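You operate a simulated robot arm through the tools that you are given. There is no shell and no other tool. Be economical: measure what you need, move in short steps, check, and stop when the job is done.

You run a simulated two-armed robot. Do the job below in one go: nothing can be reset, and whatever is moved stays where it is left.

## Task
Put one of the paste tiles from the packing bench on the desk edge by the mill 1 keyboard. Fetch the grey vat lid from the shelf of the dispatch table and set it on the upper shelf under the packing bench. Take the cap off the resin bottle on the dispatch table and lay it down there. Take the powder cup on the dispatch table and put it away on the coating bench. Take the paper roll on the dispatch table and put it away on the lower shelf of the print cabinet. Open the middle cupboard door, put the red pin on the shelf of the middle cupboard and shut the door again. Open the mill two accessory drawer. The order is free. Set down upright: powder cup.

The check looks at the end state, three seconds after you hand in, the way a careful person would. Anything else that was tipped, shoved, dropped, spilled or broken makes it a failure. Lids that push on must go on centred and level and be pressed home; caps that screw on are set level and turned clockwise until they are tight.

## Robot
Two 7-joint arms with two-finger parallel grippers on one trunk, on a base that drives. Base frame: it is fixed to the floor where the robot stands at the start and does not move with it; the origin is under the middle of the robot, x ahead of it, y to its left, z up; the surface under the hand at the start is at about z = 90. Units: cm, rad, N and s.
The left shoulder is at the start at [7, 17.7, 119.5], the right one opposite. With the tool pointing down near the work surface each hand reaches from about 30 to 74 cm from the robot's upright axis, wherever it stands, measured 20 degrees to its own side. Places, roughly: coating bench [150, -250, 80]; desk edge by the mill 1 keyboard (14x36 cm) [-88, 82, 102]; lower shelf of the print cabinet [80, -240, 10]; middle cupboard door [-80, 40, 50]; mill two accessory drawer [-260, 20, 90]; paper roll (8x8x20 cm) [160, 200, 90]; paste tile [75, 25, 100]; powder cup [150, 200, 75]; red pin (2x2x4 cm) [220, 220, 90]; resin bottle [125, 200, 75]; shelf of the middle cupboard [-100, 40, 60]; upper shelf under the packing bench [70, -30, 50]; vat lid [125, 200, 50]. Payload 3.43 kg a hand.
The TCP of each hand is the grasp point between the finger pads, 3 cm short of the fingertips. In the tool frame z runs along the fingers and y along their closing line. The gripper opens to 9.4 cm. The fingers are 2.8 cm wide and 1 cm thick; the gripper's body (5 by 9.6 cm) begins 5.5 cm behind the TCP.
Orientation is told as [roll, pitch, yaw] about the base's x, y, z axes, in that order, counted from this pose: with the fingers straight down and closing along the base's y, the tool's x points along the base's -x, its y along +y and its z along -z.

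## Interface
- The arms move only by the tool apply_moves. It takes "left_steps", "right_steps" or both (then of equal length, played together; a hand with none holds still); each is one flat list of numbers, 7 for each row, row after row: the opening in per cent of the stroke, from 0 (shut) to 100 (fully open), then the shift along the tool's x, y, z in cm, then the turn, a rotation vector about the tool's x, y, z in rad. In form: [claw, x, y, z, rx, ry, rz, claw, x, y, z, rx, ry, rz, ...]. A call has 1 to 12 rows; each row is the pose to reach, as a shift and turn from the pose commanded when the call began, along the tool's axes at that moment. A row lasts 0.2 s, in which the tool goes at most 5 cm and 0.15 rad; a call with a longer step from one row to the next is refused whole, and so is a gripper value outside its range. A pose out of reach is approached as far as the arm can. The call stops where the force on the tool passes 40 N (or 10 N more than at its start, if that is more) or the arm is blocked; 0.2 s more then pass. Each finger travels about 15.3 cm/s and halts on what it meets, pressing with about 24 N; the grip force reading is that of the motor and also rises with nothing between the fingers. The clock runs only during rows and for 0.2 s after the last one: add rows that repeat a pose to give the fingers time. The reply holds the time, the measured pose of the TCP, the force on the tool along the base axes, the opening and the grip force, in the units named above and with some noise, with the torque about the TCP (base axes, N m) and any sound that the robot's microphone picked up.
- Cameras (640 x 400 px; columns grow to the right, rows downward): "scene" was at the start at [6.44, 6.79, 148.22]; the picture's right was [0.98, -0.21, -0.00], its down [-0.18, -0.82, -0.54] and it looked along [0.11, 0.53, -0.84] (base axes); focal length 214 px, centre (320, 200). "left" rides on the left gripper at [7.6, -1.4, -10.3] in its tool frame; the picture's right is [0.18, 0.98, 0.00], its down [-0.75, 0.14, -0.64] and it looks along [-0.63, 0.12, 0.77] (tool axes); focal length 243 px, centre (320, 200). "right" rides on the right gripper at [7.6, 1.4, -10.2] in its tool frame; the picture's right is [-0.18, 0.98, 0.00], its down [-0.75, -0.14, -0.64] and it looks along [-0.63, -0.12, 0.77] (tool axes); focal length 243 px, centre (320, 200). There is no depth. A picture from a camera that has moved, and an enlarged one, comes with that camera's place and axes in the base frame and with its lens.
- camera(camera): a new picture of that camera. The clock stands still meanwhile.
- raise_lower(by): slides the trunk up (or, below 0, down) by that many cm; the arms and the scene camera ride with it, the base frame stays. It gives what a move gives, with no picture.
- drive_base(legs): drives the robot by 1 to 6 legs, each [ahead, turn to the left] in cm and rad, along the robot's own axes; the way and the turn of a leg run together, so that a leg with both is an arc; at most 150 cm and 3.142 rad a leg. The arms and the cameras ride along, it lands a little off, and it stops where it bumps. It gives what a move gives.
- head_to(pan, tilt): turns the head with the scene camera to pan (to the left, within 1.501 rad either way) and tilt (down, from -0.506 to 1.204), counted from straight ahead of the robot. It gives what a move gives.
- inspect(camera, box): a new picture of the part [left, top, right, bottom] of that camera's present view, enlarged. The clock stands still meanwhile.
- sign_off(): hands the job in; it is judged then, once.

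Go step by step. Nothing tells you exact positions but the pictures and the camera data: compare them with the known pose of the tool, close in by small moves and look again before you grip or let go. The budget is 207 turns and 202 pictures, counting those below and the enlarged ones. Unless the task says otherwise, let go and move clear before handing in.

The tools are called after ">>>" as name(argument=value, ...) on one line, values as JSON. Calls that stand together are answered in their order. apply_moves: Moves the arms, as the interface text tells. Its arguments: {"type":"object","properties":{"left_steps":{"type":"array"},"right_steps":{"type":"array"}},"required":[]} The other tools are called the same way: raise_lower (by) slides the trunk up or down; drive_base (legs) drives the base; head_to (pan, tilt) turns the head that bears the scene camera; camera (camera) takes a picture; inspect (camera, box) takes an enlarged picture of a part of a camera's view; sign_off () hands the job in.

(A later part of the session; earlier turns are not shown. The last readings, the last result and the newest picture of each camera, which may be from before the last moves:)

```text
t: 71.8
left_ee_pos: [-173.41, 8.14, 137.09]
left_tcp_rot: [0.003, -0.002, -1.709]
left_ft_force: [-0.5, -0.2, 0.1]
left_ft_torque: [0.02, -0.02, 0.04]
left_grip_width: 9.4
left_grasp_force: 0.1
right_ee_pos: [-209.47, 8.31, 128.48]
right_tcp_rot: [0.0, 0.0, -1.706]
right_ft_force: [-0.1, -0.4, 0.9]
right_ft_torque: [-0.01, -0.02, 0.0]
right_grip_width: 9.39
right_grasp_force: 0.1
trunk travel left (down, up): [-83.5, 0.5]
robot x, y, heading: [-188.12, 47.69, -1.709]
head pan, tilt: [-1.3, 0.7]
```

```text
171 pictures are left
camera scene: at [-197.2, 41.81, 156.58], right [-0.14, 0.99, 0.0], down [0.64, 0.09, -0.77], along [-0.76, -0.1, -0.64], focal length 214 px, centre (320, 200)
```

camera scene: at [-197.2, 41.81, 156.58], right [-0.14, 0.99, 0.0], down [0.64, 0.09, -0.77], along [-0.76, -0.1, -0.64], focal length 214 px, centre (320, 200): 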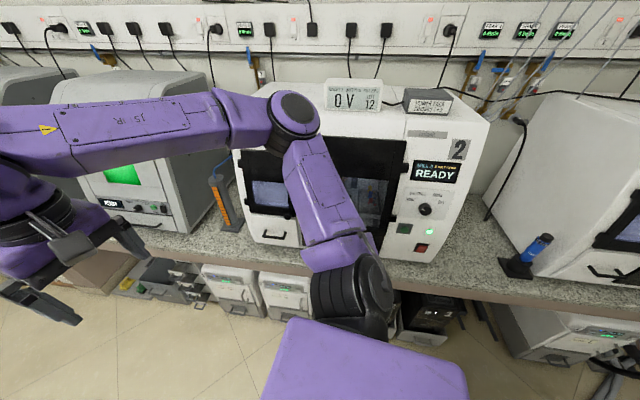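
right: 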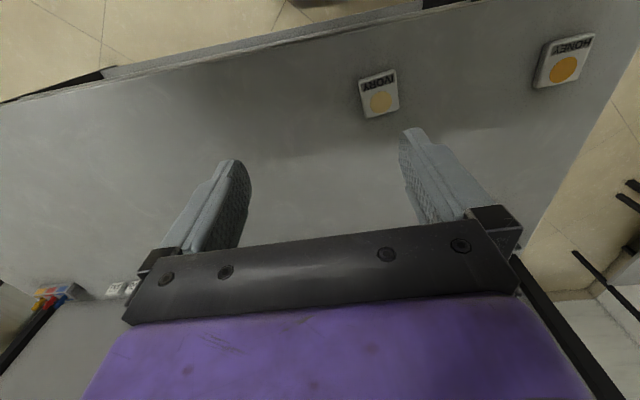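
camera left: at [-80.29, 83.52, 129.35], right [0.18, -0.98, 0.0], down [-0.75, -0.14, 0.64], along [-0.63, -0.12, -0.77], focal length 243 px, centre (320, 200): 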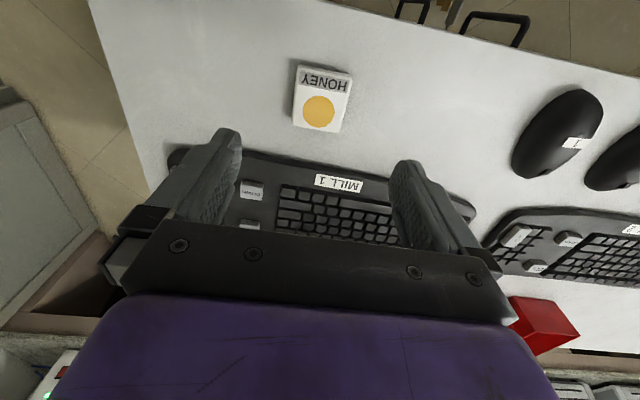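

>>> drive_base(legs=[[0, -1.43]])

>>> head_to(pan=0.25, tilt=0.85)

>>> camera(camera="scene")

>>> camera(camera="left")

```text
t: 75.7
left_ee_pos: [-226.2, 29.11, 136.98]
left_tcp_rot: [0.0, -0.002, 3.108]
left_ft_force: [0.4, -0.4, 0.3]
left_ft_torque: [0.03, 0.04, -0.01]
left_grip_width: 9.42
left_grasp_force: 0.0
right_ee_pos: [-229.82, 65.0, 128.37]
right_tcp_rot: [0.0, 0.0, 3.113]
right_ft_force: [0.2, 0.5, 0.3]
right_ft_torque: [0.0, 0.01, 0.05]
right_grip_width: 9.4
right_grasp_force: 0.1
trunk travel left (down, up): [-83.5, 0.5]
robot x, y, heading: [-188.25, 47.91, 3.11]
head pan, tilt: [-1.3, 0.7]
```

```text
t: 77.4
left_ee_pos: [-226.24, 29.14, 137.05]
left_tcp_rot: [0.002, -0.001, 3.112]
left_ft_force: [0.5, -0.7, -0.2]
left_ft_torque: [-0.02, 0.0, -0.01]
left_grip_width: 9.4
left_grasp_force: 0.1
right_ee_pos: [-229.77, 64.99, 128.33]
right_tcp_rot: [0.0, 0.0, 3.113]
right_ft_force: [-0.6, -0.6, 0.4]
right_ft_torque: [-0.01, -0.01, -0.01]
right_grip_width: 9.41
right_grasp_force: 0.0
trunk travel left (down, up): [-83.5, 0.5]
robot x, y, heading: [-188.14, 47.95, 3.11]
head pan, tilt: [0.25, 0.85]
```

```text
170 pictures are left
camera scene: at [-200.76, 46.37, 155.35], right [-0.22, 0.98, 0.0], down [0.73, 0.16, -0.66], along [-0.64, -0.14, -0.75], focal length 214 px, centre (320, 200)
```

scene: 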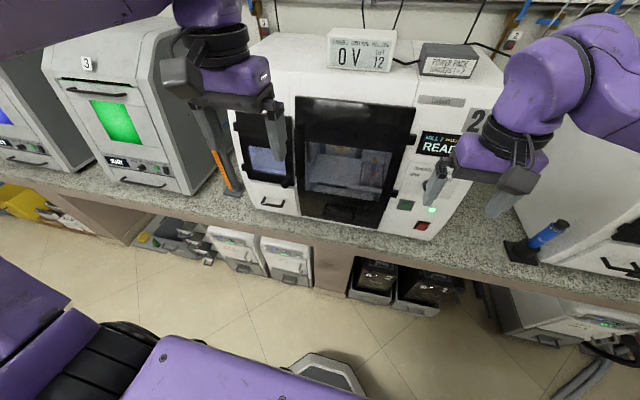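

```text
169 pictures are left
camera left: at [-218.59, 30.51, 147.31], right [0.15, -0.99, 0.0], down [-0.76, -0.12, 0.64], along [-0.64, -0.1, -0.77], focal length 243 px, centre (320, 200)
```

left: 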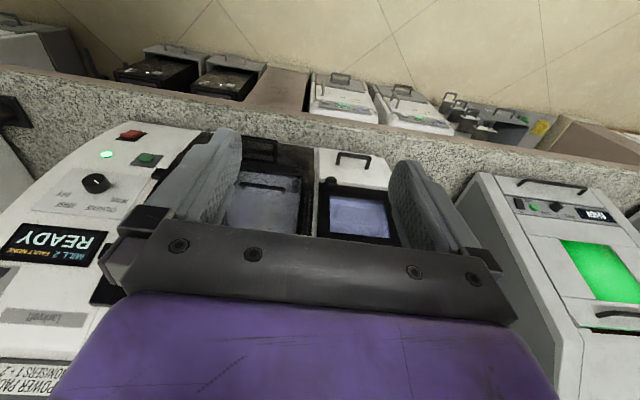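

>>> inspect(camera="scene", box=[220, 165, 320, 227])

>>> inspect(camera="left", box=[290, 130, 410, 205])

```text
6.40 times, centred on (270, 196) of scene
camera zoom: at [-200.76, 46.37, 155.35], right [-0.22, 0.98, 0.0], down [0.73, 0.16, -0.66], along [-0.64, -0.14, -0.75], focal length 1373 px, centre (640, 226)
```

zoom: 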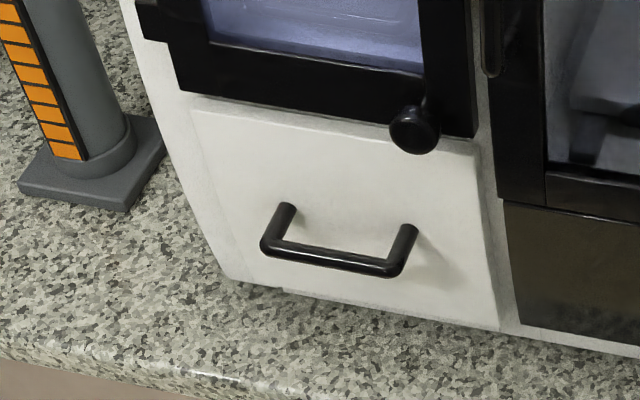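

```text
5.33 times, centred on (350, 168) of left
camera zoom: at [-218.59, 30.51, 147.31], right [0.15, -0.99, 0.0], down [-0.76, -0.12, 0.64], along [-0.64, -0.1, -0.77], focal length 1294 px, centre (160, 373)
```

zoom: 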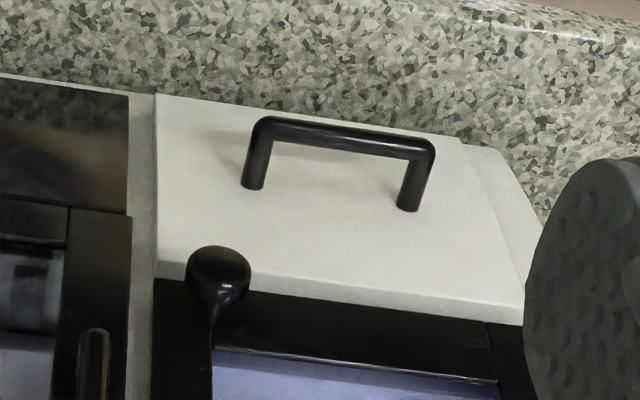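

Handle is a horizontal bar around (-246, 18, 95). I'll swing the left hand to point forward with its fingers closing vertically.

>>> apply_moves(left_steps=[100, -0.5, 0.5, 1, 0.086, -0.086, -0.086, 100, -1, 1, 2, 0.172, -0.172, -0.172, 100, -1.5, 1.5, 3, 0.258, -0.258, -0.258, 100, -2, 2, 4, 0.344, -0.344, -0.344, 100, -2.5, 2.5, 5, 0.43, -0.43, -0.43, 100, -3, 3, 6, 0.516, -0.516, -0.516, 100, -3.5, 3.5, 7, 0.602, -0.602, -0.602, 100, -4, 4, 8, 0.688, -0.688, -0.688, 100, -4.5, 4.5, 9, 0.774, -0.774, -0.774, 100, -5, 5, 10, 0.86, -0.86, -0.86, 100, -5.5, 5.5, 11, 0.946, -0.946, -0.946, 100, -6, 6, 12, 1.032, -1.032, -1.032])

>>> camera(camera="scene")

```text
t: 80.0
left_ee_pos: [-238.58, 22.1, 126.51]
left_tcp_rot: [-1.379, -0.159, -1.796]
left_ft_force: [-0.7, -0.3, 0.6]
left_ft_torque: [0.0, 0.01, 0.0]
left_grip_width: 9.41
left_grasp_force: 0.1
left hand out of reach, approached as far as the arm can: row 9, 10, 11, 12
right_ee_pos: [-229.72, 65.0, 128.25]
right_tcp_rot: [0.001, -0.001, 3.114]
right_ft_force: [-0.1, 0.2, 1.0]
right_ft_torque: [0.01, -0.03, -0.03]
right_grip_width: 9.43
right_grasp_force: 0.0
trunk travel left (down, up): [-83.5, 0.5]
robot x, y, heading: [-187.87, 47.71, 3.109]
head pan, tilt: [0.25, 0.85]
```

```text
166 pictures are left
camera scene: at [-200.84, 46.36, 155.35], right [-0.22, 0.98, 0.0], down [0.73, 0.16, -0.66], along [-0.64, -0.14, -0.75], focal length 214 px, centre (320, 200)
```

scene: 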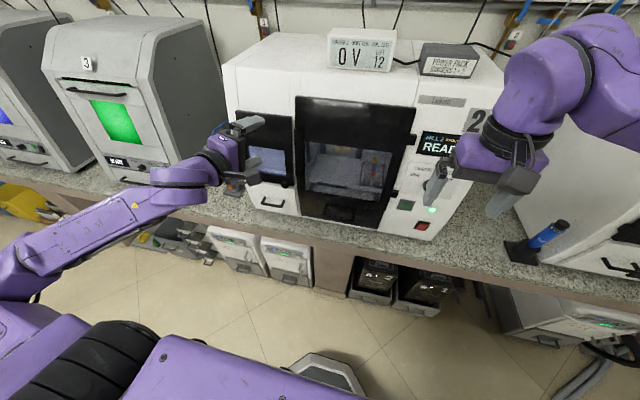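

>>> apply_moves(left_steps=[100, 0.2, 4.5, 0.6, 0.06, -0.06, -0.06, 100, 0.4, 9, 1.2, 0.12, -0.12, -0.12, 100, 0.5, 13.5, 1.8, 0.177, -0.177, -0.177, 100, 0.6, 17, 2.4, 0.177, -0.177, -0.177, 100, 0.7, 20, 2.8, 0.177, -0.177, -0.177, 100, 0.7, 20, 2.8, 0.177, -0.177, -0.177])

>>> camera(camera="scene")

>>> camera(camera="left")

```text
t: 81.4
left_ee_pos: [-239.51, 13.73, 110.34]
left_tcp_rot: [-1.551, -0.003, -1.634]
left_ft_force: [-0.4, 0.5, -0.1]
left_ft_torque: [0.01, -0.01, 0.05]
left_grip_width: 9.42
left_grasp_force: 0.0
left hand out of reach, approached as far as the arm can: row 1, 2, 3, 4, 5, 6
right_ee_pos: [-229.82, 65.03, 128.31]
right_tcp_rot: [0.002, 0.002, 3.113]
right_ft_force: [-1.4, -0.2, 1.2]
right_ft_torque: [-0.03, -0.03, 0.04]
right_grip_width: 9.4
right_grasp_force: 0.1
trunk travel left (down, up): [-83.5, 0.5]
robot x, y, heading: [-188.07, 47.96, 3.113]
head pan, tilt: [0.25, 0.85]
```

```text
165 pictures are left
camera scene: at [-200.7, 46.48, 155.36], right [-0.22, 0.98, 0.0], down [0.73, 0.16, -0.66], along [-0.64, -0.14, -0.75], focal length 214 px, centre (320, 200)
```

scene: 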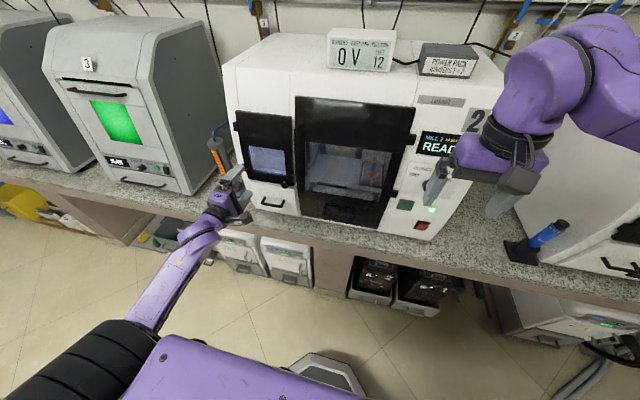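

```text
164 pictures are left
camera left: at [-228.98, 20.89, 111.97], right [0.03, 0.18, -0.98], down [0.6, -0.79, -0.13], along [-0.8, -0.58, -0.13], focal length 243 px, centre (320, 200)
```

left: 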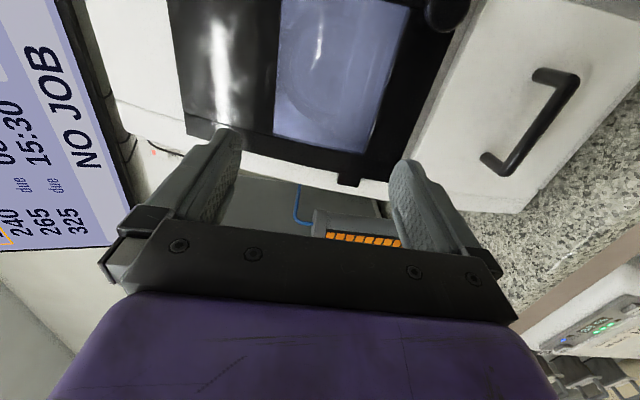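

Bar triangulates to (-246.8, 17.6, 93.8). I line up in front of it with a partly open gripper.

>>> apply_moves(left_steps=[60, 1, 4, 0, 0, 0, 0, 60, 2, 8, 0, 0, 0, 0, 60, 3, 12, 0, 0, 0, 0, 60, 3.9, 15, 0, 0, 0, 0, 60, 3.9, 16.5, 0, 0, 0, 0, 60, 3.9, 16.5, 0, 0, 0, 0])

>>> camera(camera="scene")

>>> camera(camera="left")

```text
t: 82.8
left_ee_pos: [-239.4, 17.37, 93.34]
left_tcp_rot: [-1.572, 0.0, -1.6]
left_ft_force: [-0.2, 0.3, 0.7]
left_ft_torque: [-0.03, 0.0, 0.0]
left_grip_width: 5.63
left_grasp_force: 0.0
left hand out of reach, approached as far as the arm can: row 1, 2, 3, 4
right_ee_pos: [-229.65, 64.76, 128.33]
right_tcp_rot: [-0.003, 0.0, 3.114]
right_ft_force: [-0.4, 0.4, 0.5]
right_ft_torque: [0.05, 0.05, 0.0]
right_grip_width: 9.41
right_grasp_force: 0.1
trunk travel left (down, up): [-83.5, 0.5]
robot x, y, heading: [-187.98, 47.97, 3.111]
head pan, tilt: [0.25, 0.85]
```

```text
163 pictures are left
camera scene: at [-200.77, 46.16, 155.35], right [-0.22, 0.98, 0.0], down [0.73, 0.17, -0.66], along [-0.64, -0.14, -0.75], focal length 214 px, centre (320, 200)
```

scene: 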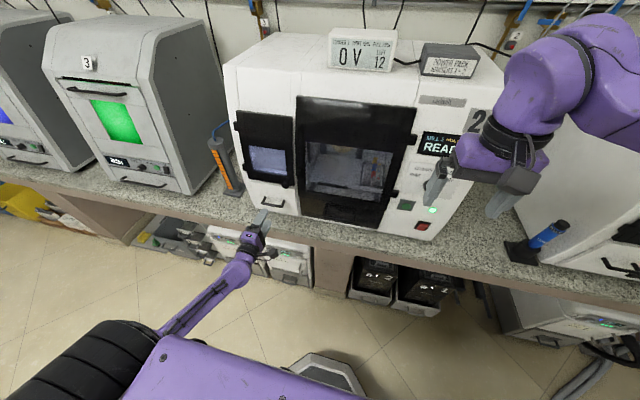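

```text
162 pictures are left
camera left: at [-229.05, 24.81, 94.86], right [0.0, 0.18, -0.98], down [0.62, -0.77, -0.14], along [-0.79, -0.61, -0.12], focal length 243 px, centre (320, 200)
```

left: 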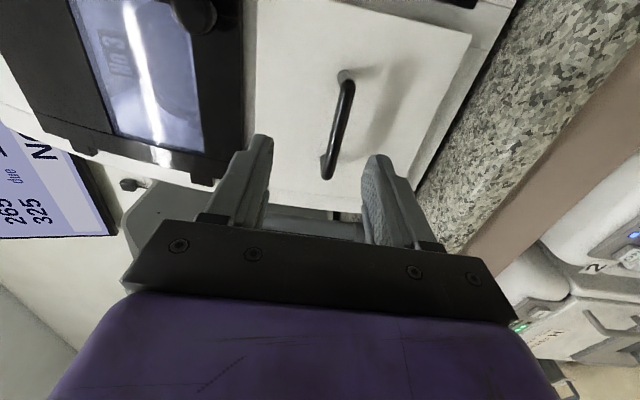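

>>> apply_moves(left_steps=[60, 0.3, 0.9, 0, 0, 0, 0, 60, 0.3, 0.9, 2, 0, 0, 0, 60, 0.3, 0.9, 4, 0, 0, 0, 60, 0.3, 0.9, 5.5, 0, 0, 0, 60, 0.3, 0.9, 5.5, 0, 0, 0])

>>> camera(camera="left")

>>> inspect(camera="scene", box=[220, 165, 320, 227])

```text
t: 84.0
left_ee_pos: [-244.84, 17.83, 92.74]
left_tcp_rot: [-1.572, -0.002, -1.602]
left_ft_force: [0.1, 0.1, 0.7]
left_ft_torque: [0.0, -0.03, 0.03]
left_grip_width: 5.65
left_grasp_force: 0.0
right_ee_pos: [-229.78, 64.92, 128.39]
right_tcp_rot: [0.0, 0.001, 3.114]
right_ft_force: [0.3, 0.4, 0.0]
right_ft_torque: [0.01, -0.02, 0.01]
right_grip_width: 9.41
right_grasp_force: 0.1
trunk travel left (down, up): [-83.5, 0.5]
robot x, y, heading: [-188.33, 48.11, 3.109]
head pan, tilt: [0.25, 0.85]
```

```text
161 pictures are left
camera left: at [-234.52, 25.3, 94.15], right [0.0, 0.18, -0.98], down [0.62, -0.77, -0.14], along [-0.79, -0.61, -0.12], focal length 243 px, centre (320, 200)
```

left: 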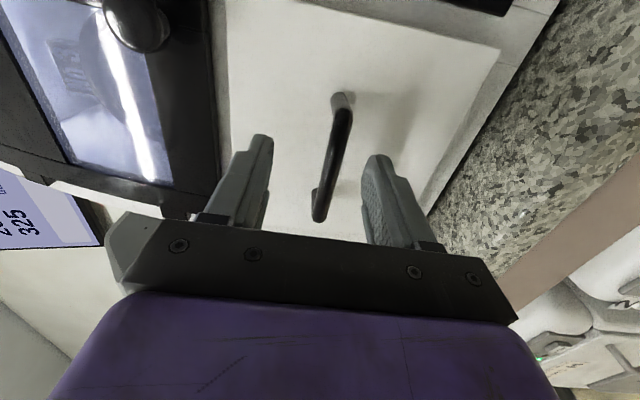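

```text
6.40 times, centred on (270, 196) of scene
camera zoom: at [-200.76, 46.31, 155.35], right [-0.22, 0.98, 0.0], down [0.73, 0.16, -0.66], along [-0.64, -0.14, -0.75], focal length 1373 px, centre (640, 226)
```

zoom: 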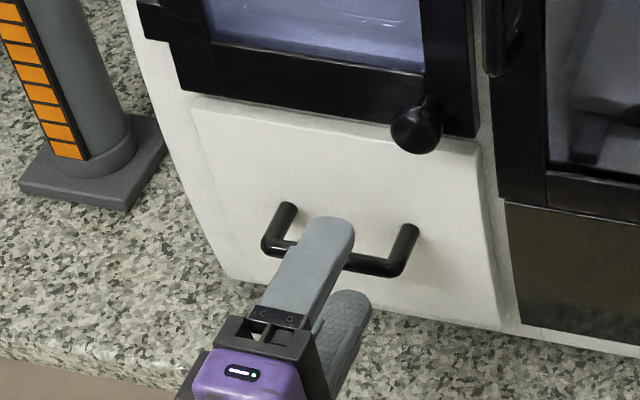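

>>> apply_moves(left_steps=[60, 0, 0, 0.6, 0, 0, 0, 30, 0, 0, 0.6, 0, 0, 0, 0, 0, 0, 0.6, 0, 0, 0, 0, 0, 0, 0.6, 0, 0, 0, 0, 0, 0, 0.6, 0, 0, 0])

>>> camera(camera="left")

```text
t: 85.2
left_ee_pos: [-244.91, 17.71, 92.98]
left_tcp_rot: [-1.572, -0.002, -1.603]
left_ft_force: [0.4, 0.2, -0.7]
left_ft_torque: [0.02, 0.03, -0.01]
left_grip_width: 0.0
left_grasp_force: 24.2
left hand out of reach, approached as far as the arm can: row 1, 2, 3, 4, 5
right_ee_pos: [-229.88, 64.99, 128.33]
right_tcp_rot: [0.002, -0.001, 3.113]
right_ft_force: [-0.4, -0.1, 0.3]
right_ft_torque: [0.0, 0.05, 0.02]
right_grip_width: 9.39
right_grasp_force: 0.1
trunk travel left (down, up): [-83.5, 0.5]
robot x, y, heading: [-188.01, 47.94, 3.115]
head pan, tilt: [0.25, 0.85]
```

```text
159 pictures are left
camera left: at [-234.58, 25.21, 94.34], right [0.0, 0.18, -0.98], down [0.62, -0.77, -0.14], along [-0.79, -0.61, -0.12], focal length 243 px, centre (320, 200)
```

left: 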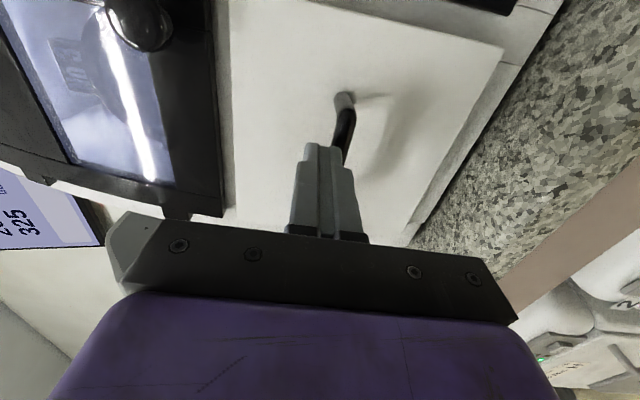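

The hand is at its reach limit, just short of the bar. I open, drive 3 cm closer and look.

>>> apply_moves(left_steps=[60, 0, 0, -1, 0, 0, 0, 60, 0, 0, -1, 0, 0, 0, 60, 0, 0, -1, 0, 0, 0])

>>> drive_base(legs=[[4, 0]])

>>> camera(camera="left")

>>> inspect(camera="scene", box=[220, 165, 320, 227])

```text
t: 86.0
left_ee_pos: [-244.1, 17.91, 92.9]
left_tcp_rot: [-1.572, -0.001, -1.602]
left_ft_force: [0.4, 0.2, -0.4]
left_ft_torque: [0.0, 0.05, 0.0]
left_grip_width: 5.62
left_grasp_force: 0.0
right_ee_pos: [-229.74, 65.0, 128.17]
right_tcp_rot: [0.001, 0.001, 3.114]
right_ft_force: [-0.2, 0.6, -1.0]
right_ft_torque: [0.01, 0.02, -0.04]
right_grip_width: 9.39
right_grasp_force: 0.1
trunk travel left (down, up): [-83.5, 0.5]
robot x, y, heading: [-187.94, 48.15, 3.108]
head pan, tilt: [0.25, 0.85]
```

```text
t: 87.0
left_ee_pos: [-248.17, 18.06, 92.64]
left_tcp_rot: [-1.568, -0.002, -1.6]
left_ft_force: [-0.1, -0.6, -0.2]
left_ft_torque: [0.02, 0.03, 0.0]
left_grip_width: 5.64
left_grasp_force: 0.0
right_ee_pos: [-234.31, 65.16, 128.06]
right_tcp_rot: [-0.001, 0.003, 3.114]
right_ft_force: [-0.7, -0.7, 0.5]
right_ft_torque: [0.03, -0.04, -0.01]
right_grip_width: 9.37
right_grasp_force: 0.0
trunk travel left (down, up): [-83.5, 0.5]
robot x, y, heading: [-192.32, 47.82, 3.117]
head pan, tilt: [0.25, 0.85]
stopped in leg 1: the force on the tool passed its limit at 187 N (the readings are from after the stop); the commanded pose is now the measured one
```

```text
158 pictures are left
camera left: at [-237.86, 25.4, 94.09], right [0.01, 0.18, -0.98], down [0.62, -0.77, -0.14], along [-0.78, -0.61, -0.12], focal length 243 px, centre (320, 200)
```

left: 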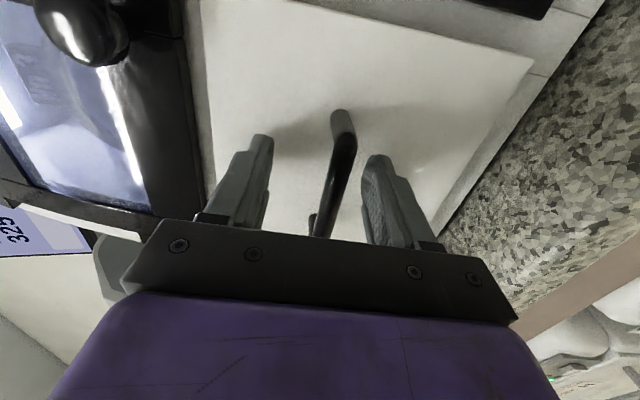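

```text
6.40 times, centred on (270, 196) of scene
camera zoom: at [-205.33, 46.51, 155.31], right [-0.22, 0.98, 0.0], down [0.73, 0.16, -0.66], along [-0.64, -0.14, -0.75], focal length 1373 px, centre (640, 226)
```

zoom: 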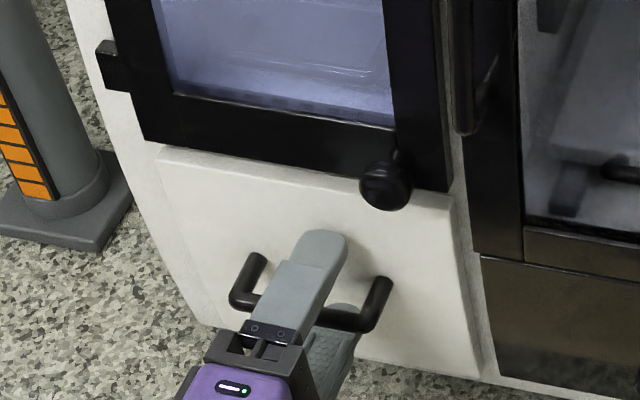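

Fingertips touched the drawer face; the bar is now between the fingers. I back off slightly, close and pull.

>>> apply_moves(left_steps=[60, 0, 0, -0.6, 0, 0, 0, 30, 0, 0, -0.6, 0, 0, 0, 0, 0, 0, -0.6, 0, 0, 0, 0, 0, 0, -0.6, 0, 0, 0, 0, 0, 0, -0.6, 0, 0, 0])

```text
t: 88.0
left_ee_pos: [-247.13, 17.95, 91.79]
left_tcp_rot: [-1.553, -0.001, -1.603]
left_ft_force: [-3.2, -2.5, -11.7]
left_ft_torque: [0.09, -0.2, 0.02]
left_grip_width: 1.16
left_grasp_force: 45.2
right_ee_pos: [-234.06, 64.97, 128.29]
right_tcp_rot: [-0.003, 0.001, 3.113]
right_ft_force: [0.5, -0.1, -0.4]
right_ft_torque: [-0.04, 0.04, 0.03]
right_grip_width: 9.39
right_grasp_force: 0.1
trunk travel left (down, up): [-83.5, 0.5]
robot x, y, heading: [-192.29, 47.9, 3.112]
head pan, tilt: [0.25, 0.85]
stopped in row 5 (left hand): the force on the tool passed its limit at 42 N (the readings are from after the stop); the commanded pose is now the measured one
```

>>> drive_base(legs=[[-7, 0]])

>>> camera(camera="scene")

```text
t: 89.1
left_ee_pos: [-240.58, 17.7, 91.77]
left_tcp_rot: [-1.552, 0.001, -1.605]
left_ft_force: [-1.5, 3.4, -20.6]
left_ft_torque: [0.0, -0.2, 0.13]
left_grip_width: 1.15
left_grasp_force: 44.6
right_ee_pos: [-227.47, 64.75, 128.06]
right_tcp_rot: [-0.002, 0.006, 3.111]
right_ft_force: [0.1, -0.6, -0.7]
right_ft_torque: [0.01, 0.03, -0.01]
right_grip_width: 9.41
right_grasp_force: 0.0
trunk travel left (down, up): [-83.5, 0.5]
robot x, y, heading: [-185.23, 47.53, 3.114]
head pan, tilt: [0.25, 0.85]
```

```text
156 pictures are left
camera scene: at [-198.59, 46.22, 155.3], right [-0.22, 0.98, 0.0], down [0.74, 0.16, -0.66], along [-0.64, -0.14, -0.75], focal length 214 px, centre (320, 200)
```

scene: 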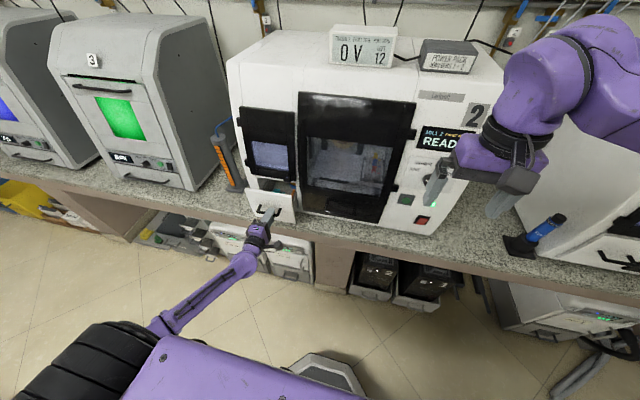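

Drawer is sliding out. I pull further until it resists.

>>> drive_base(legs=[[-6, 0]])

>>> inspect(camera="scene", box=[200, 150, 340, 260])

```text
t: 90.0
left_ee_pos: [-234.59, 17.8, 91.77]
left_tcp_rot: [-1.552, -0.002, -1.607]
left_ft_force: [-1.3, 4.5, -15.3]
left_ft_torque: [0.23, -0.17, -0.34]
left_grip_width: 1.18
left_grasp_force: 45.0
right_ee_pos: [-221.56, 64.87, 127.97]
right_tcp_rot: [0.0, 0.008, 3.111]
right_ft_force: [-0.1, -0.2, 0.0]
right_ft_torque: [-0.04, -0.02, 0.0]
right_grip_width: 9.39
right_grasp_force: 0.0
trunk travel left (down, up): [-83.5, 0.5]
robot x, y, heading: [-179.11, 47.59, 3.115]
head pan, tilt: [0.25, 0.85]
```

```text
3.64 times, centred on (270, 205) of scene
camera zoom: at [-192.72, 46.18, 155.3], right [-0.22, 0.98, 0.0], down [0.74, 0.16, -0.66], along [-0.64, -0.14, -0.75], focal length 780 px, centre (502, 182)
```

zoom: 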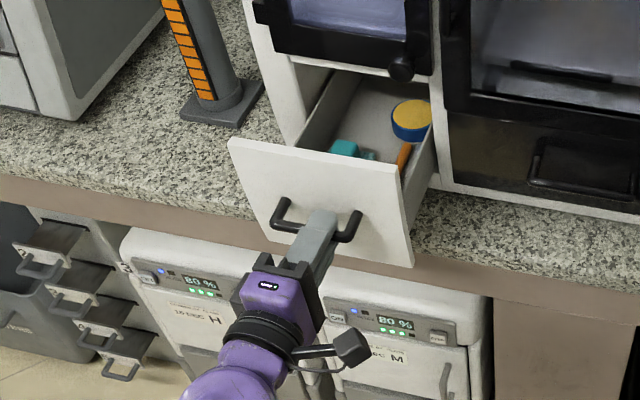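

>>> drive_base(legs=[[-4, 0]])

>>> inspect(camera="scene", box=[200, 150, 340, 260])

```text
t: 90.9
left_ee_pos: [-230.87, 17.65, 91.77]
left_tcp_rot: [-1.553, -0.002, -1.607]
left_ft_force: [-3.0, 7.1, -17.0]
left_ft_torque: [0.38, -0.13, -0.94]
left_grip_width: 1.2
left_grasp_force: 45.1
right_ee_pos: [-217.73, 64.68, 127.9]
right_tcp_rot: [0.001, 0.006, 3.11]
right_ft_force: [0.0, 0.0, -0.1]
right_ft_torque: [0.0, -0.06, 0.0]
right_grip_width: 9.41
right_grasp_force: 0.0
trunk travel left (down, up): [-83.5, 0.5]
robot x, y, heading: [-175.32, 47.25, 3.112]
head pan, tilt: [0.25, 0.85]
```

```text
3.64 times, centred on (270, 205) of scene
camera zoom: at [-188.87, 46.09, 155.28], right [-0.22, 0.98, 0.0], down [0.74, 0.16, -0.66], along [-0.64, -0.14, -0.75], focal length 780 px, centre (502, 182)
```

zoom: 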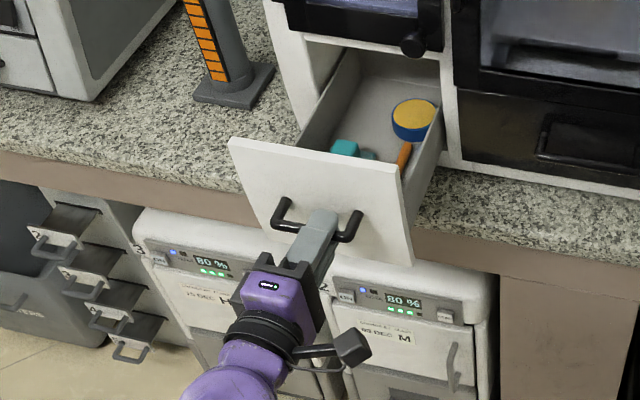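

>>> drive_base(legs=[[-4, 0]])

>>> inspect(camera="scene", box=[200, 150, 340, 260])

```text
t: 91.8
left_ee_pos: [-228.38, 17.7, 91.77]
left_tcp_rot: [-1.552, -0.003, -1.61]
left_ft_force: [0.4, 8.7, -23.8]
left_ft_torque: [0.1, -0.34, 0.87]
left_grip_width: 1.17
left_grasp_force: 44.9
right_ee_pos: [-215.21, 64.7, 128.27]
right_tcp_rot: [0.0, 0.001, 3.108]
right_ft_force: [0.1, -0.7, 0.1]
right_ft_torque: [0.01, 0.04, 0.03]
right_grip_width: 9.4
right_grasp_force: 0.0
trunk travel left (down, up): [-83.5, 0.5]
robot x, y, heading: [-173.67, 47.46, 3.112]
head pan, tilt: [0.25, 0.85]
```

```text
3.64 times, centred on (270, 205) of scene
camera zoom: at [-186.21, 45.91, 155.33], right [-0.22, 0.98, 0.0], down [0.73, 0.16, -0.66], along [-0.64, -0.14, -0.75], focal length 780 px, centre (502, 182)
```

zoom: 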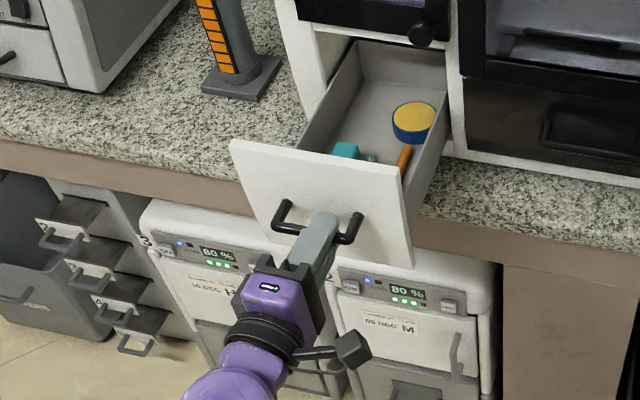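

The drawer is at its stop. I release and back away.

>>> apply_moves(left_steps=[30, 0, 0, 0, 0, 0, 0, 60, 0, 0, 0, 0, 0, 0, 60, 0, 0, 0, 0, 0, 0, 60, 0, 0, -0.5, 0, 0, 0])

>>> drive_base(legs=[[-6, 0]])

>>> camera(camera="scene")

```text
t: 92.8
left_ee_pos: [-228.06, 17.6, 91.91]
left_tcp_rot: [-1.549, -0.001, -1.609]
left_ft_force: [0.5, 0.7, 0.3]
left_ft_torque: [-0.01, 0.02, -0.02]
left_grip_width: 5.66
left_grasp_force: 0.0
right_ee_pos: [-215.11, 64.73, 128.24]
right_tcp_rot: [-0.001, 0.0, 3.108]
right_ft_force: [0.3, -0.3, -0.1]
right_ft_torque: [-0.01, 0.01, 0.0]
right_grip_width: 9.41
right_grasp_force: 0.1
trunk travel left (down, up): [-83.5, 0.5]
robot x, y, heading: [-173.69, 47.39, 3.111]
head pan, tilt: [0.25, 0.85]
```

```text
t: 93.5
left_ee_pos: [-227.82, 17.61, 91.76]
left_tcp_rot: [-1.55, 0.001, -1.611]
left_ft_force: [-0.4, -0.3, -0.5]
left_ft_torque: [-0.01, 0.02, 0.04]
left_grip_width: 5.63
left_grasp_force: 0.2
right_ee_pos: [-215.19, 64.64, 128.29]
right_tcp_rot: [-0.001, 0.002, 3.11]
right_ft_force: [-1.0, 0.4, 0.7]
right_ft_torque: [0.01, -0.02, 0.03]
right_grip_width: 9.41
right_grasp_force: 0.2
trunk travel left (down, up): [-83.5, 0.5]
robot x, y, heading: [-173.51, 47.5, 3.109]
head pan, tilt: [0.25, 0.85]
stopped in leg 1: the robot was blocked; the commanded pose is now the measured one
```

```text
152 pictures are left
camera scene: at [-186.21, 45.97, 155.35], right [-0.22, 0.98, 0.0], down [0.73, 0.16, -0.66], along [-0.64, -0.14, -0.75], focal length 214 px, centre (320, 200)
```

scene: 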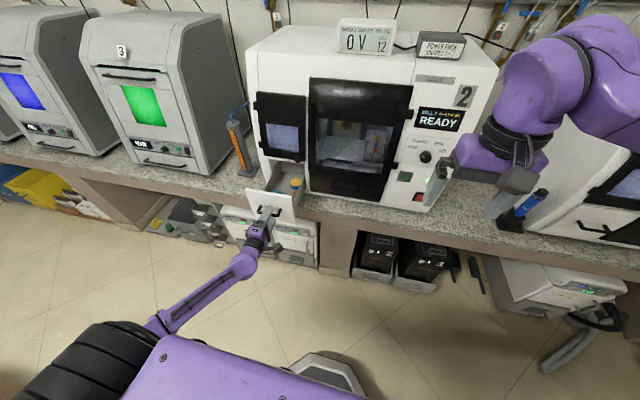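

>>> apply_moves(left_steps=[60, 0, 0, -1, 0, 0, 0, 60, 0, 0, -2, 0, 0, 0, 60, 0, 0, -3, 0, 0, 0, 60, 0, 0, -4, 0, 0, 0, 60, 0, 0, -4.5, 0, 0, 0])

>>> camera(camera="left")

```text
t: 94.7
left_ee_pos: [-223.44, 17.48, 91.96]
left_tcp_rot: [-1.551, -0.001, -1.61]
left_ft_force: [0.0, -0.4, -0.6]
left_ft_torque: [0.01, -0.01, 0.0]
left_grip_width: 5.63
left_grasp_force: 0.0
right_ee_pos: [-215.22, 64.73, 128.28]
right_tcp_rot: [0.0, 0.003, 3.107]
right_ft_force: [-0.4, -0.3, 0.2]
right_ft_torque: [-0.04, -0.02, 0.05]
right_grip_width: 9.39
right_grasp_force: 0.1
trunk travel left (down, up): [-83.5, 0.5]
robot x, y, heading: [-173.44, 47.92, 3.108]
head pan, tilt: [0.25, 0.85]
```

```text
151 pictures are left
camera left: at [-212.95, 24.83, 93.51], right [0.03, 0.18, -0.98], down [0.61, -0.78, -0.13], along [-0.79, -0.6, -0.13], focal length 243 px, centre (320, 200)
```

left: 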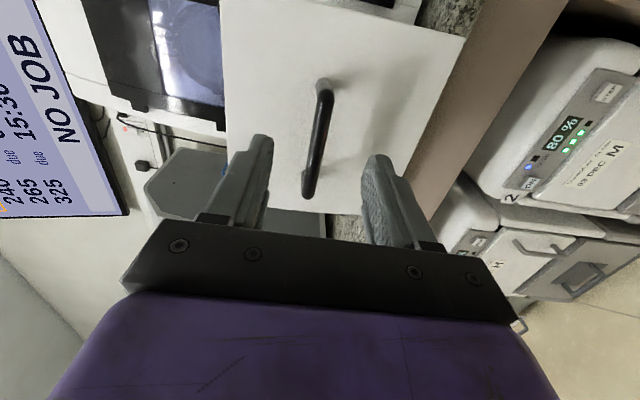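

Clear of the handle. I raise and swing the left hand back to pointing down.

>>> apply_moves(left_steps=[100, 0, -3, -0.5, 0, 0, 0, 100, 0, -6, -0.5, -0.086, 0.086, 0.086, 100, 0, -9, -0.5, -0.172, 0.172, 0.172, 100, 0, -12, -0.5, -0.258, 0.258, 0.258, 100, 0, -15, -0.5, -0.344, 0.344, 0.344, 100, 0, -18, -0.5, -0.43, 0.43, 0.43, 100, 0, -21, -0.5, -0.516, 0.516, 0.516, 100, 0, -24, 0, -0.602, 0.602, 0.602, 100, 0, -27, 0, -0.688, 0.688, 0.688, 100, 0, -30, 0, -0.774, 0.774, 0.774, 100, 0, -33, 0, -0.86, 0.86, 0.86, 100, 0, -34, 0, -0.946, 0.946, 0.946])

```text
t: 97.3
left_ee_pos: [-223.97, 17.23, 126.29]
left_tcp_rot: [-0.32, -0.202, -2.872]
left_ft_force: [0.3, -0.4, -0.3]
left_ft_torque: [-0.02, 0.0, 0.0]
left_grip_width: 9.39
left_grasp_force: 0.1
right_ee_pos: [-215.12, 64.64, 128.16]
right_tcp_rot: [-0.001, 0.004, 3.108]
right_ft_force: [0.2, 0.5, 0.6]
right_ft_torque: [-0.01, -0.02, -0.01]
right_grip_width: 9.38
right_grasp_force: 0.0
trunk travel left (down, up): [-83.5, 0.5]
robot x, y, heading: [-173.02, 47.51, 3.112]
head pan, tilt: [0.25, 0.85]
```

>>> apply_moves(left_steps=[100, 2, -1, -1, -0.066, 0.066, 0.066, 100, 4, -3, -3, -0.132, 0.132, 0.132, 100, 6, -5, -5, -0.198, 0.198, 0.198, 100, 8, -7, -7, -0.263, 0.263, 0.263, 100, 10, -8, -9, -0.263, 0.263, 0.263])

>>> drive_base(legs=[[14, 0], [0, -1.55]])

>>> head_to(pan=0, tilt=0.6)

>>> camera(camera="scene")

```text
t: 98.5
left_ee_pos: [-220.0, 20.92, 118.17]
left_tcp_rot: [-0.086, -0.044, 3.142]
left_ft_force: [0.5, -0.3, 0.2]
left_ft_torque: [-0.03, 0.01, 0.0]
left_grip_width: 9.4
left_grasp_force: 0.1
left hand out of reach, approached as far as the arm can: row 2, 3, 4, 5
right_ee_pos: [-214.86, 64.78, 128.37]
right_tcp_rot: [0.002, 0.0, 3.108]
right_ft_force: [0.4, 0.1, 0.2]
right_ft_torque: [0.01, 0.02, -0.01]
right_grip_width: 9.42
right_grasp_force: 0.1
trunk travel left (down, up): [-83.5, 0.5]
robot x, y, heading: [-173.11, 47.65, 3.108]
head pan, tilt: [0.25, 0.85]
```

```text
t: 103.6
left_ee_pos: [-215.33, 93.94, 118.27]
left_tcp_rot: [-0.089, -0.044, 1.592]
left_ft_force: [0.1, -0.3, 0.1]
left_ft_torque: [-0.02, 0.0, 0.03]
left_grip_width: 9.39
left_grasp_force: 0.0
right_ee_pos: [-171.66, 90.14, 128.29]
right_tcp_rot: [0.001, 0.002, 1.566]
right_ft_force: [0.7, 0.1, -0.4]
right_ft_torque: [-0.01, 0.0, 0.0]
right_grip_width: 9.39
right_grasp_force: 0.1
trunk travel left (down, up): [-83.5, 0.5]
robot x, y, heading: [-187.43, 47.79, 1.572]
head pan, tilt: [0.25, 0.85]
```

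```text
t: 104.4
left_ee_pos: [-215.37, 93.95, 118.19]
left_tcp_rot: [-0.094, -0.044, 1.597]
left_ft_force: [-0.1, 0.3, -0.3]
left_ft_torque: [0.06, -0.02, 0.0]
left_grip_width: 9.38
left_grasp_force: 0.0
right_ee_pos: [-171.59, 90.07, 128.26]
right_tcp_rot: [0.0, 0.002, 1.568]
right_ft_force: [0.3, -0.7, 0.1]
right_ft_torque: [-0.03, -0.01, -0.01]
right_grip_width: 9.42
right_grasp_force: 0.1
trunk travel left (down, up): [-83.5, 0.5]
robot x, y, heading: [-187.36, 48.1, 1.574]
head pan, tilt: [0.0, 0.6]
```

```text
150 pictures are left
camera scene: at [-187.54, 61.81, 157.43], right [1.0, 0.0, 0.0], down [0.0, -0.57, -0.82], along [0.0, 0.82, -0.57], focal length 214 px, centre (320, 200)
```

scene: 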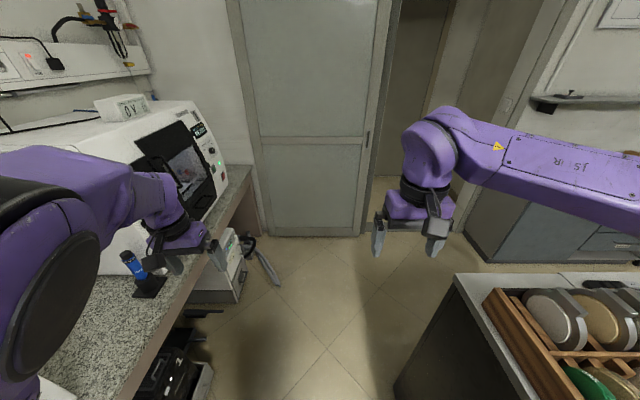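

>>> drive_base(legs=[[105, 0], [0, -1.57], [140, 0]])

>>> head_to(pan=0.3, tilt=0.45)

>>> camera(camera="scene")

```text
t: 120.1
left_ee_pos: [0.09, 171.69, 118.1]
left_tcp_rot: [-0.094, -0.043, -0.021]
left_ft_force: [0.6, 0.3, -0.3]
left_ft_torque: [-0.01, 0.01, -0.03]
left_grip_width: 9.4
left_grasp_force: 0.0
right_ee_pos: [-5.67, 128.11, 128.35]
right_tcp_rot: [-0.001, 0.002, -0.049]
right_ft_force: [0.4, 0.1, 0.2]
right_ft_torque: [0.0, 0.0, 0.01]
right_grip_width: 9.39
right_grasp_force: 0.1
trunk travel left (down, up): [-83.5, 0.5]
robot x, y, heading: [-47.51, 146.08, -0.053]
head pan, tilt: [0.0, 0.6]
```

```text
t: 120.9
left_ee_pos: [0.16, 171.75, 118.17]
left_tcp_rot: [-0.095, -0.044, -0.021]
left_ft_force: [0.4, -0.1, 0.5]
left_ft_torque: [-0.01, 0.03, 0.02]
left_grip_width: 9.39
left_grasp_force: 0.1
right_ee_pos: [-5.68, 128.13, 128.29]
right_tcp_rot: [0.001, 0.004, -0.05]
right_ft_force: [-0.1, 0.1, 0.8]
right_ft_torque: [-0.01, -0.02, 0.0]
right_grip_width: 9.39
right_grasp_force: 0.0
trunk travel left (down, up): [-83.5, 0.5]
robot x, y, heading: [-46.79, 145.98, -0.05]
head pan, tilt: [0.3, 0.45]
```

```text
149 pictures are left
camera scene: at [-33.13, 148.03, 158.79], right [0.25, -0.97, 0.0], down [-0.42, -0.11, -0.9], along [0.87, 0.22, -0.44], focal length 214 px, centre (320, 200)
```

scene: 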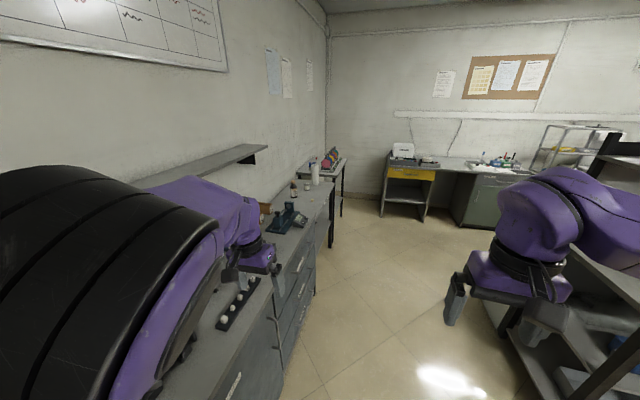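

>>> drive_base(legs=[[0, -0.07], [125, 0], [0, 0.7]])

>>> head_to(pan=0.4, tilt=0.5)

>>> camera(camera="scene")

```text
t: 129.6
left_ee_pos: [101.12, 179.37, 118.23]
left_tcp_rot: [-0.095, -0.043, 0.608]
left_ft_force: [0.8, -0.7, -0.1]
left_ft_torque: [0.01, -0.01, -0.04]
left_grip_width: 9.43
left_grasp_force: 0.1
right_ee_pos: [121.98, 140.78, 128.32]
right_tcp_rot: [-0.001, 0.002, 0.581]
right_ft_force: [0.5, -0.2, -0.2]
right_ft_torque: [0.0, 0.04, -0.01]
right_grip_width: 9.43
right_grasp_force: 0.0
trunk travel left (down, up): [-83.5, 0.5]
robot x, y, heading: [78.25, 130.95, 0.579]
head pan, tilt: [0.3, 0.45]
```

```text
t: 130.3
left_ee_pos: [101.04, 179.48, 118.13]
left_tcp_rot: [-0.099, -0.044, 0.608]
left_ft_force: [0.5, -0.5, -0.6]
left_ft_torque: [0.0, 0.03, 0.0]
left_grip_width: 9.4
left_grasp_force: 0.0
right_ee_pos: [121.98, 140.84, 128.2]
right_tcp_rot: [-0.001, 0.002, 0.581]
right_ft_force: [0.4, -0.4, 1.1]
right_ft_torque: [-0.03, -0.01, -0.03]
right_grip_width: 9.4
right_grasp_force: 0.1
trunk travel left (down, up): [-83.5, 0.5]
robot x, y, heading: [78.36, 130.63, 0.586]
head pan, tilt: [0.4, 0.499]
```

```text
148 pictures are left
camera scene: at [87.22, 141.2, 158.35], right [0.83, -0.56, 0.0], down [-0.27, -0.4, -0.88], along [0.49, 0.73, -0.48], focal length 214 px, centre (320, 200)
```

scene: 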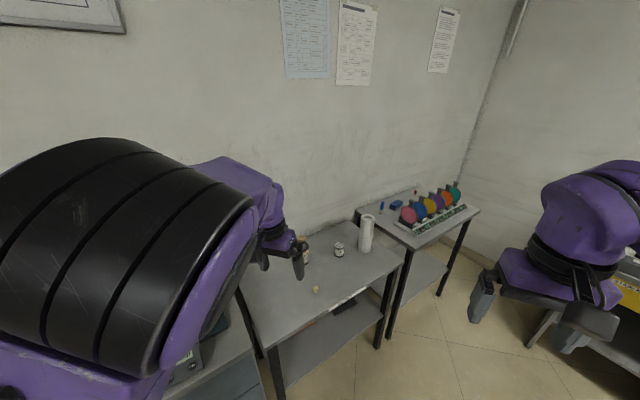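

>>> inspect(camera="scene", box=[340, 150, 500, 250])

>>> inspect(camera="scene", box=[230, 200, 420, 320])

```text
4.00 times, centred on (420, 200) of scene
camera zoom: at [87.22, 141.2, 158.35], right [0.83, -0.56, 0.0], down [-0.27, -0.4, -0.88], along [0.49, 0.73, -0.48], focal length 858 px, centre (-80, 200)
```

zoom: 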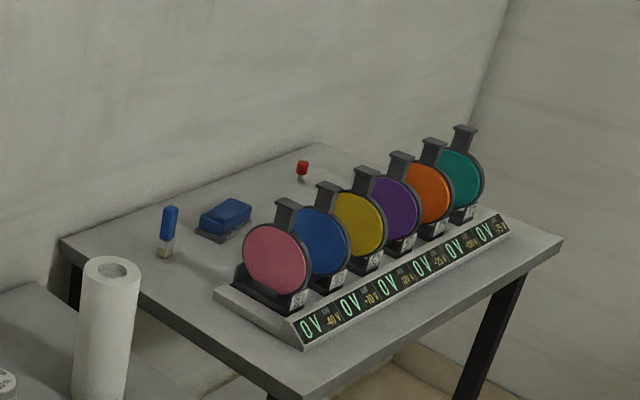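

```text
3.33 times, centred on (325, 260) of scene
camera zoom: at [87.22, 141.2, 158.35], right [0.83, -0.56, 0.0], down [-0.27, -0.4, -0.88], along [0.49, 0.73, -0.48], focal length 715 px, centre (303, 0)
```

zoom: 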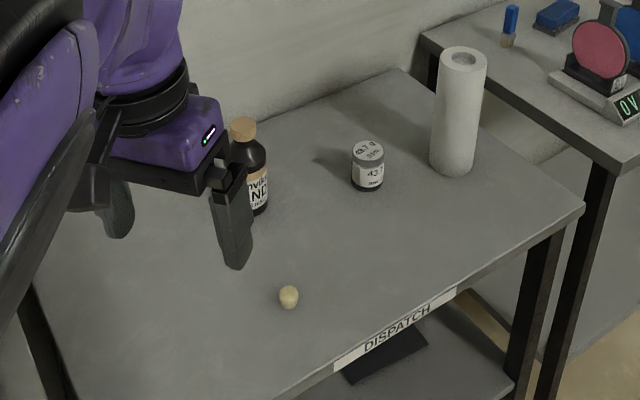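

Dispatch table has the amber bottle (≈128,214), powder cup (≈145,209), roll (≈159,203) and the lid on the shelf; the red pin stands on the next table (≈217,216). I drive in front of the dispatch table.

>>> drive_base(legs=[[0, -0.33], [60, 0], [0, 1.317]])

>>> head_to(pan=0, tilt=0.85)

>>> camera(camera="scene")

```text
t: 138.0
left_ee_pos: [110.27, 192.29, 118.21]
left_tcp_rot: [-0.095, -0.043, 1.559]
left_ft_force: [0.1, -0.6, 0.3]
left_ft_torque: [0.02, -0.01, 0.02]
left_grip_width: 9.41
left_grasp_force: 0.0
right_ee_pos: [153.9, 187.03, 128.29]
right_tcp_rot: [0.0, 0.002, 1.534]
right_ft_force: [0.2, 0.0, 0.8]
right_ft_torque: [-0.05, -0.02, 0.01]
right_grip_width: 9.39
right_grasp_force: 0.0
trunk travel left (down, up): [-83.5, 0.5]
robot x, y, heading: [136.61, 145.48, 1.538]
head pan, tilt: [0.4, 0.499]
```

```text
t: 138.8
left_ee_pos: [110.32, 192.25, 118.21]
left_tcp_rot: [-0.1, -0.042, 1.565]
left_ft_force: [-0.3, 0.6, -0.5]
left_ft_torque: [-0.02, 0.01, 0.01]
left_grip_width: 9.43
left_grasp_force: 0.1
right_ee_pos: [153.97, 187.06, 128.22]
right_tcp_rot: [0.0, 0.004, 1.534]
right_ft_force: [0.4, 0.2, -0.5]
right_ft_torque: [0.0, 0.0, 0.01]
right_grip_width: 9.39
right_grasp_force: 0.1
trunk travel left (down, up): [-83.5, 0.5]
robot x, y, heading: [136.54, 145.55, 1.534]
head pan, tilt: [0.0, 0.85]
```

```text
145 pictures are left
camera scene: at [136.94, 158.24, 155.36], right [1.0, -0.03, 0.0], down [-0.03, -0.75, -0.66], along [0.02, 0.66, -0.75], focal length 214 px, centre (320, 200)
```

scene: 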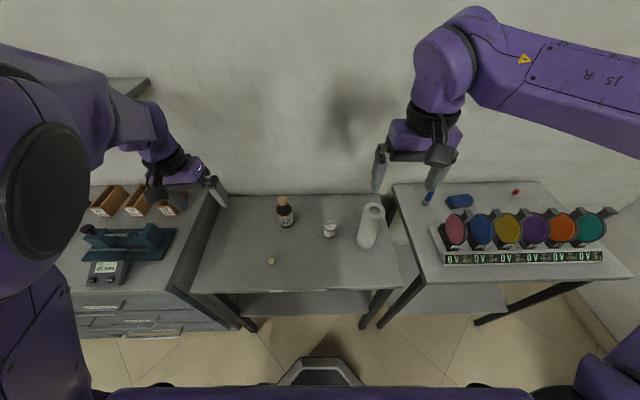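

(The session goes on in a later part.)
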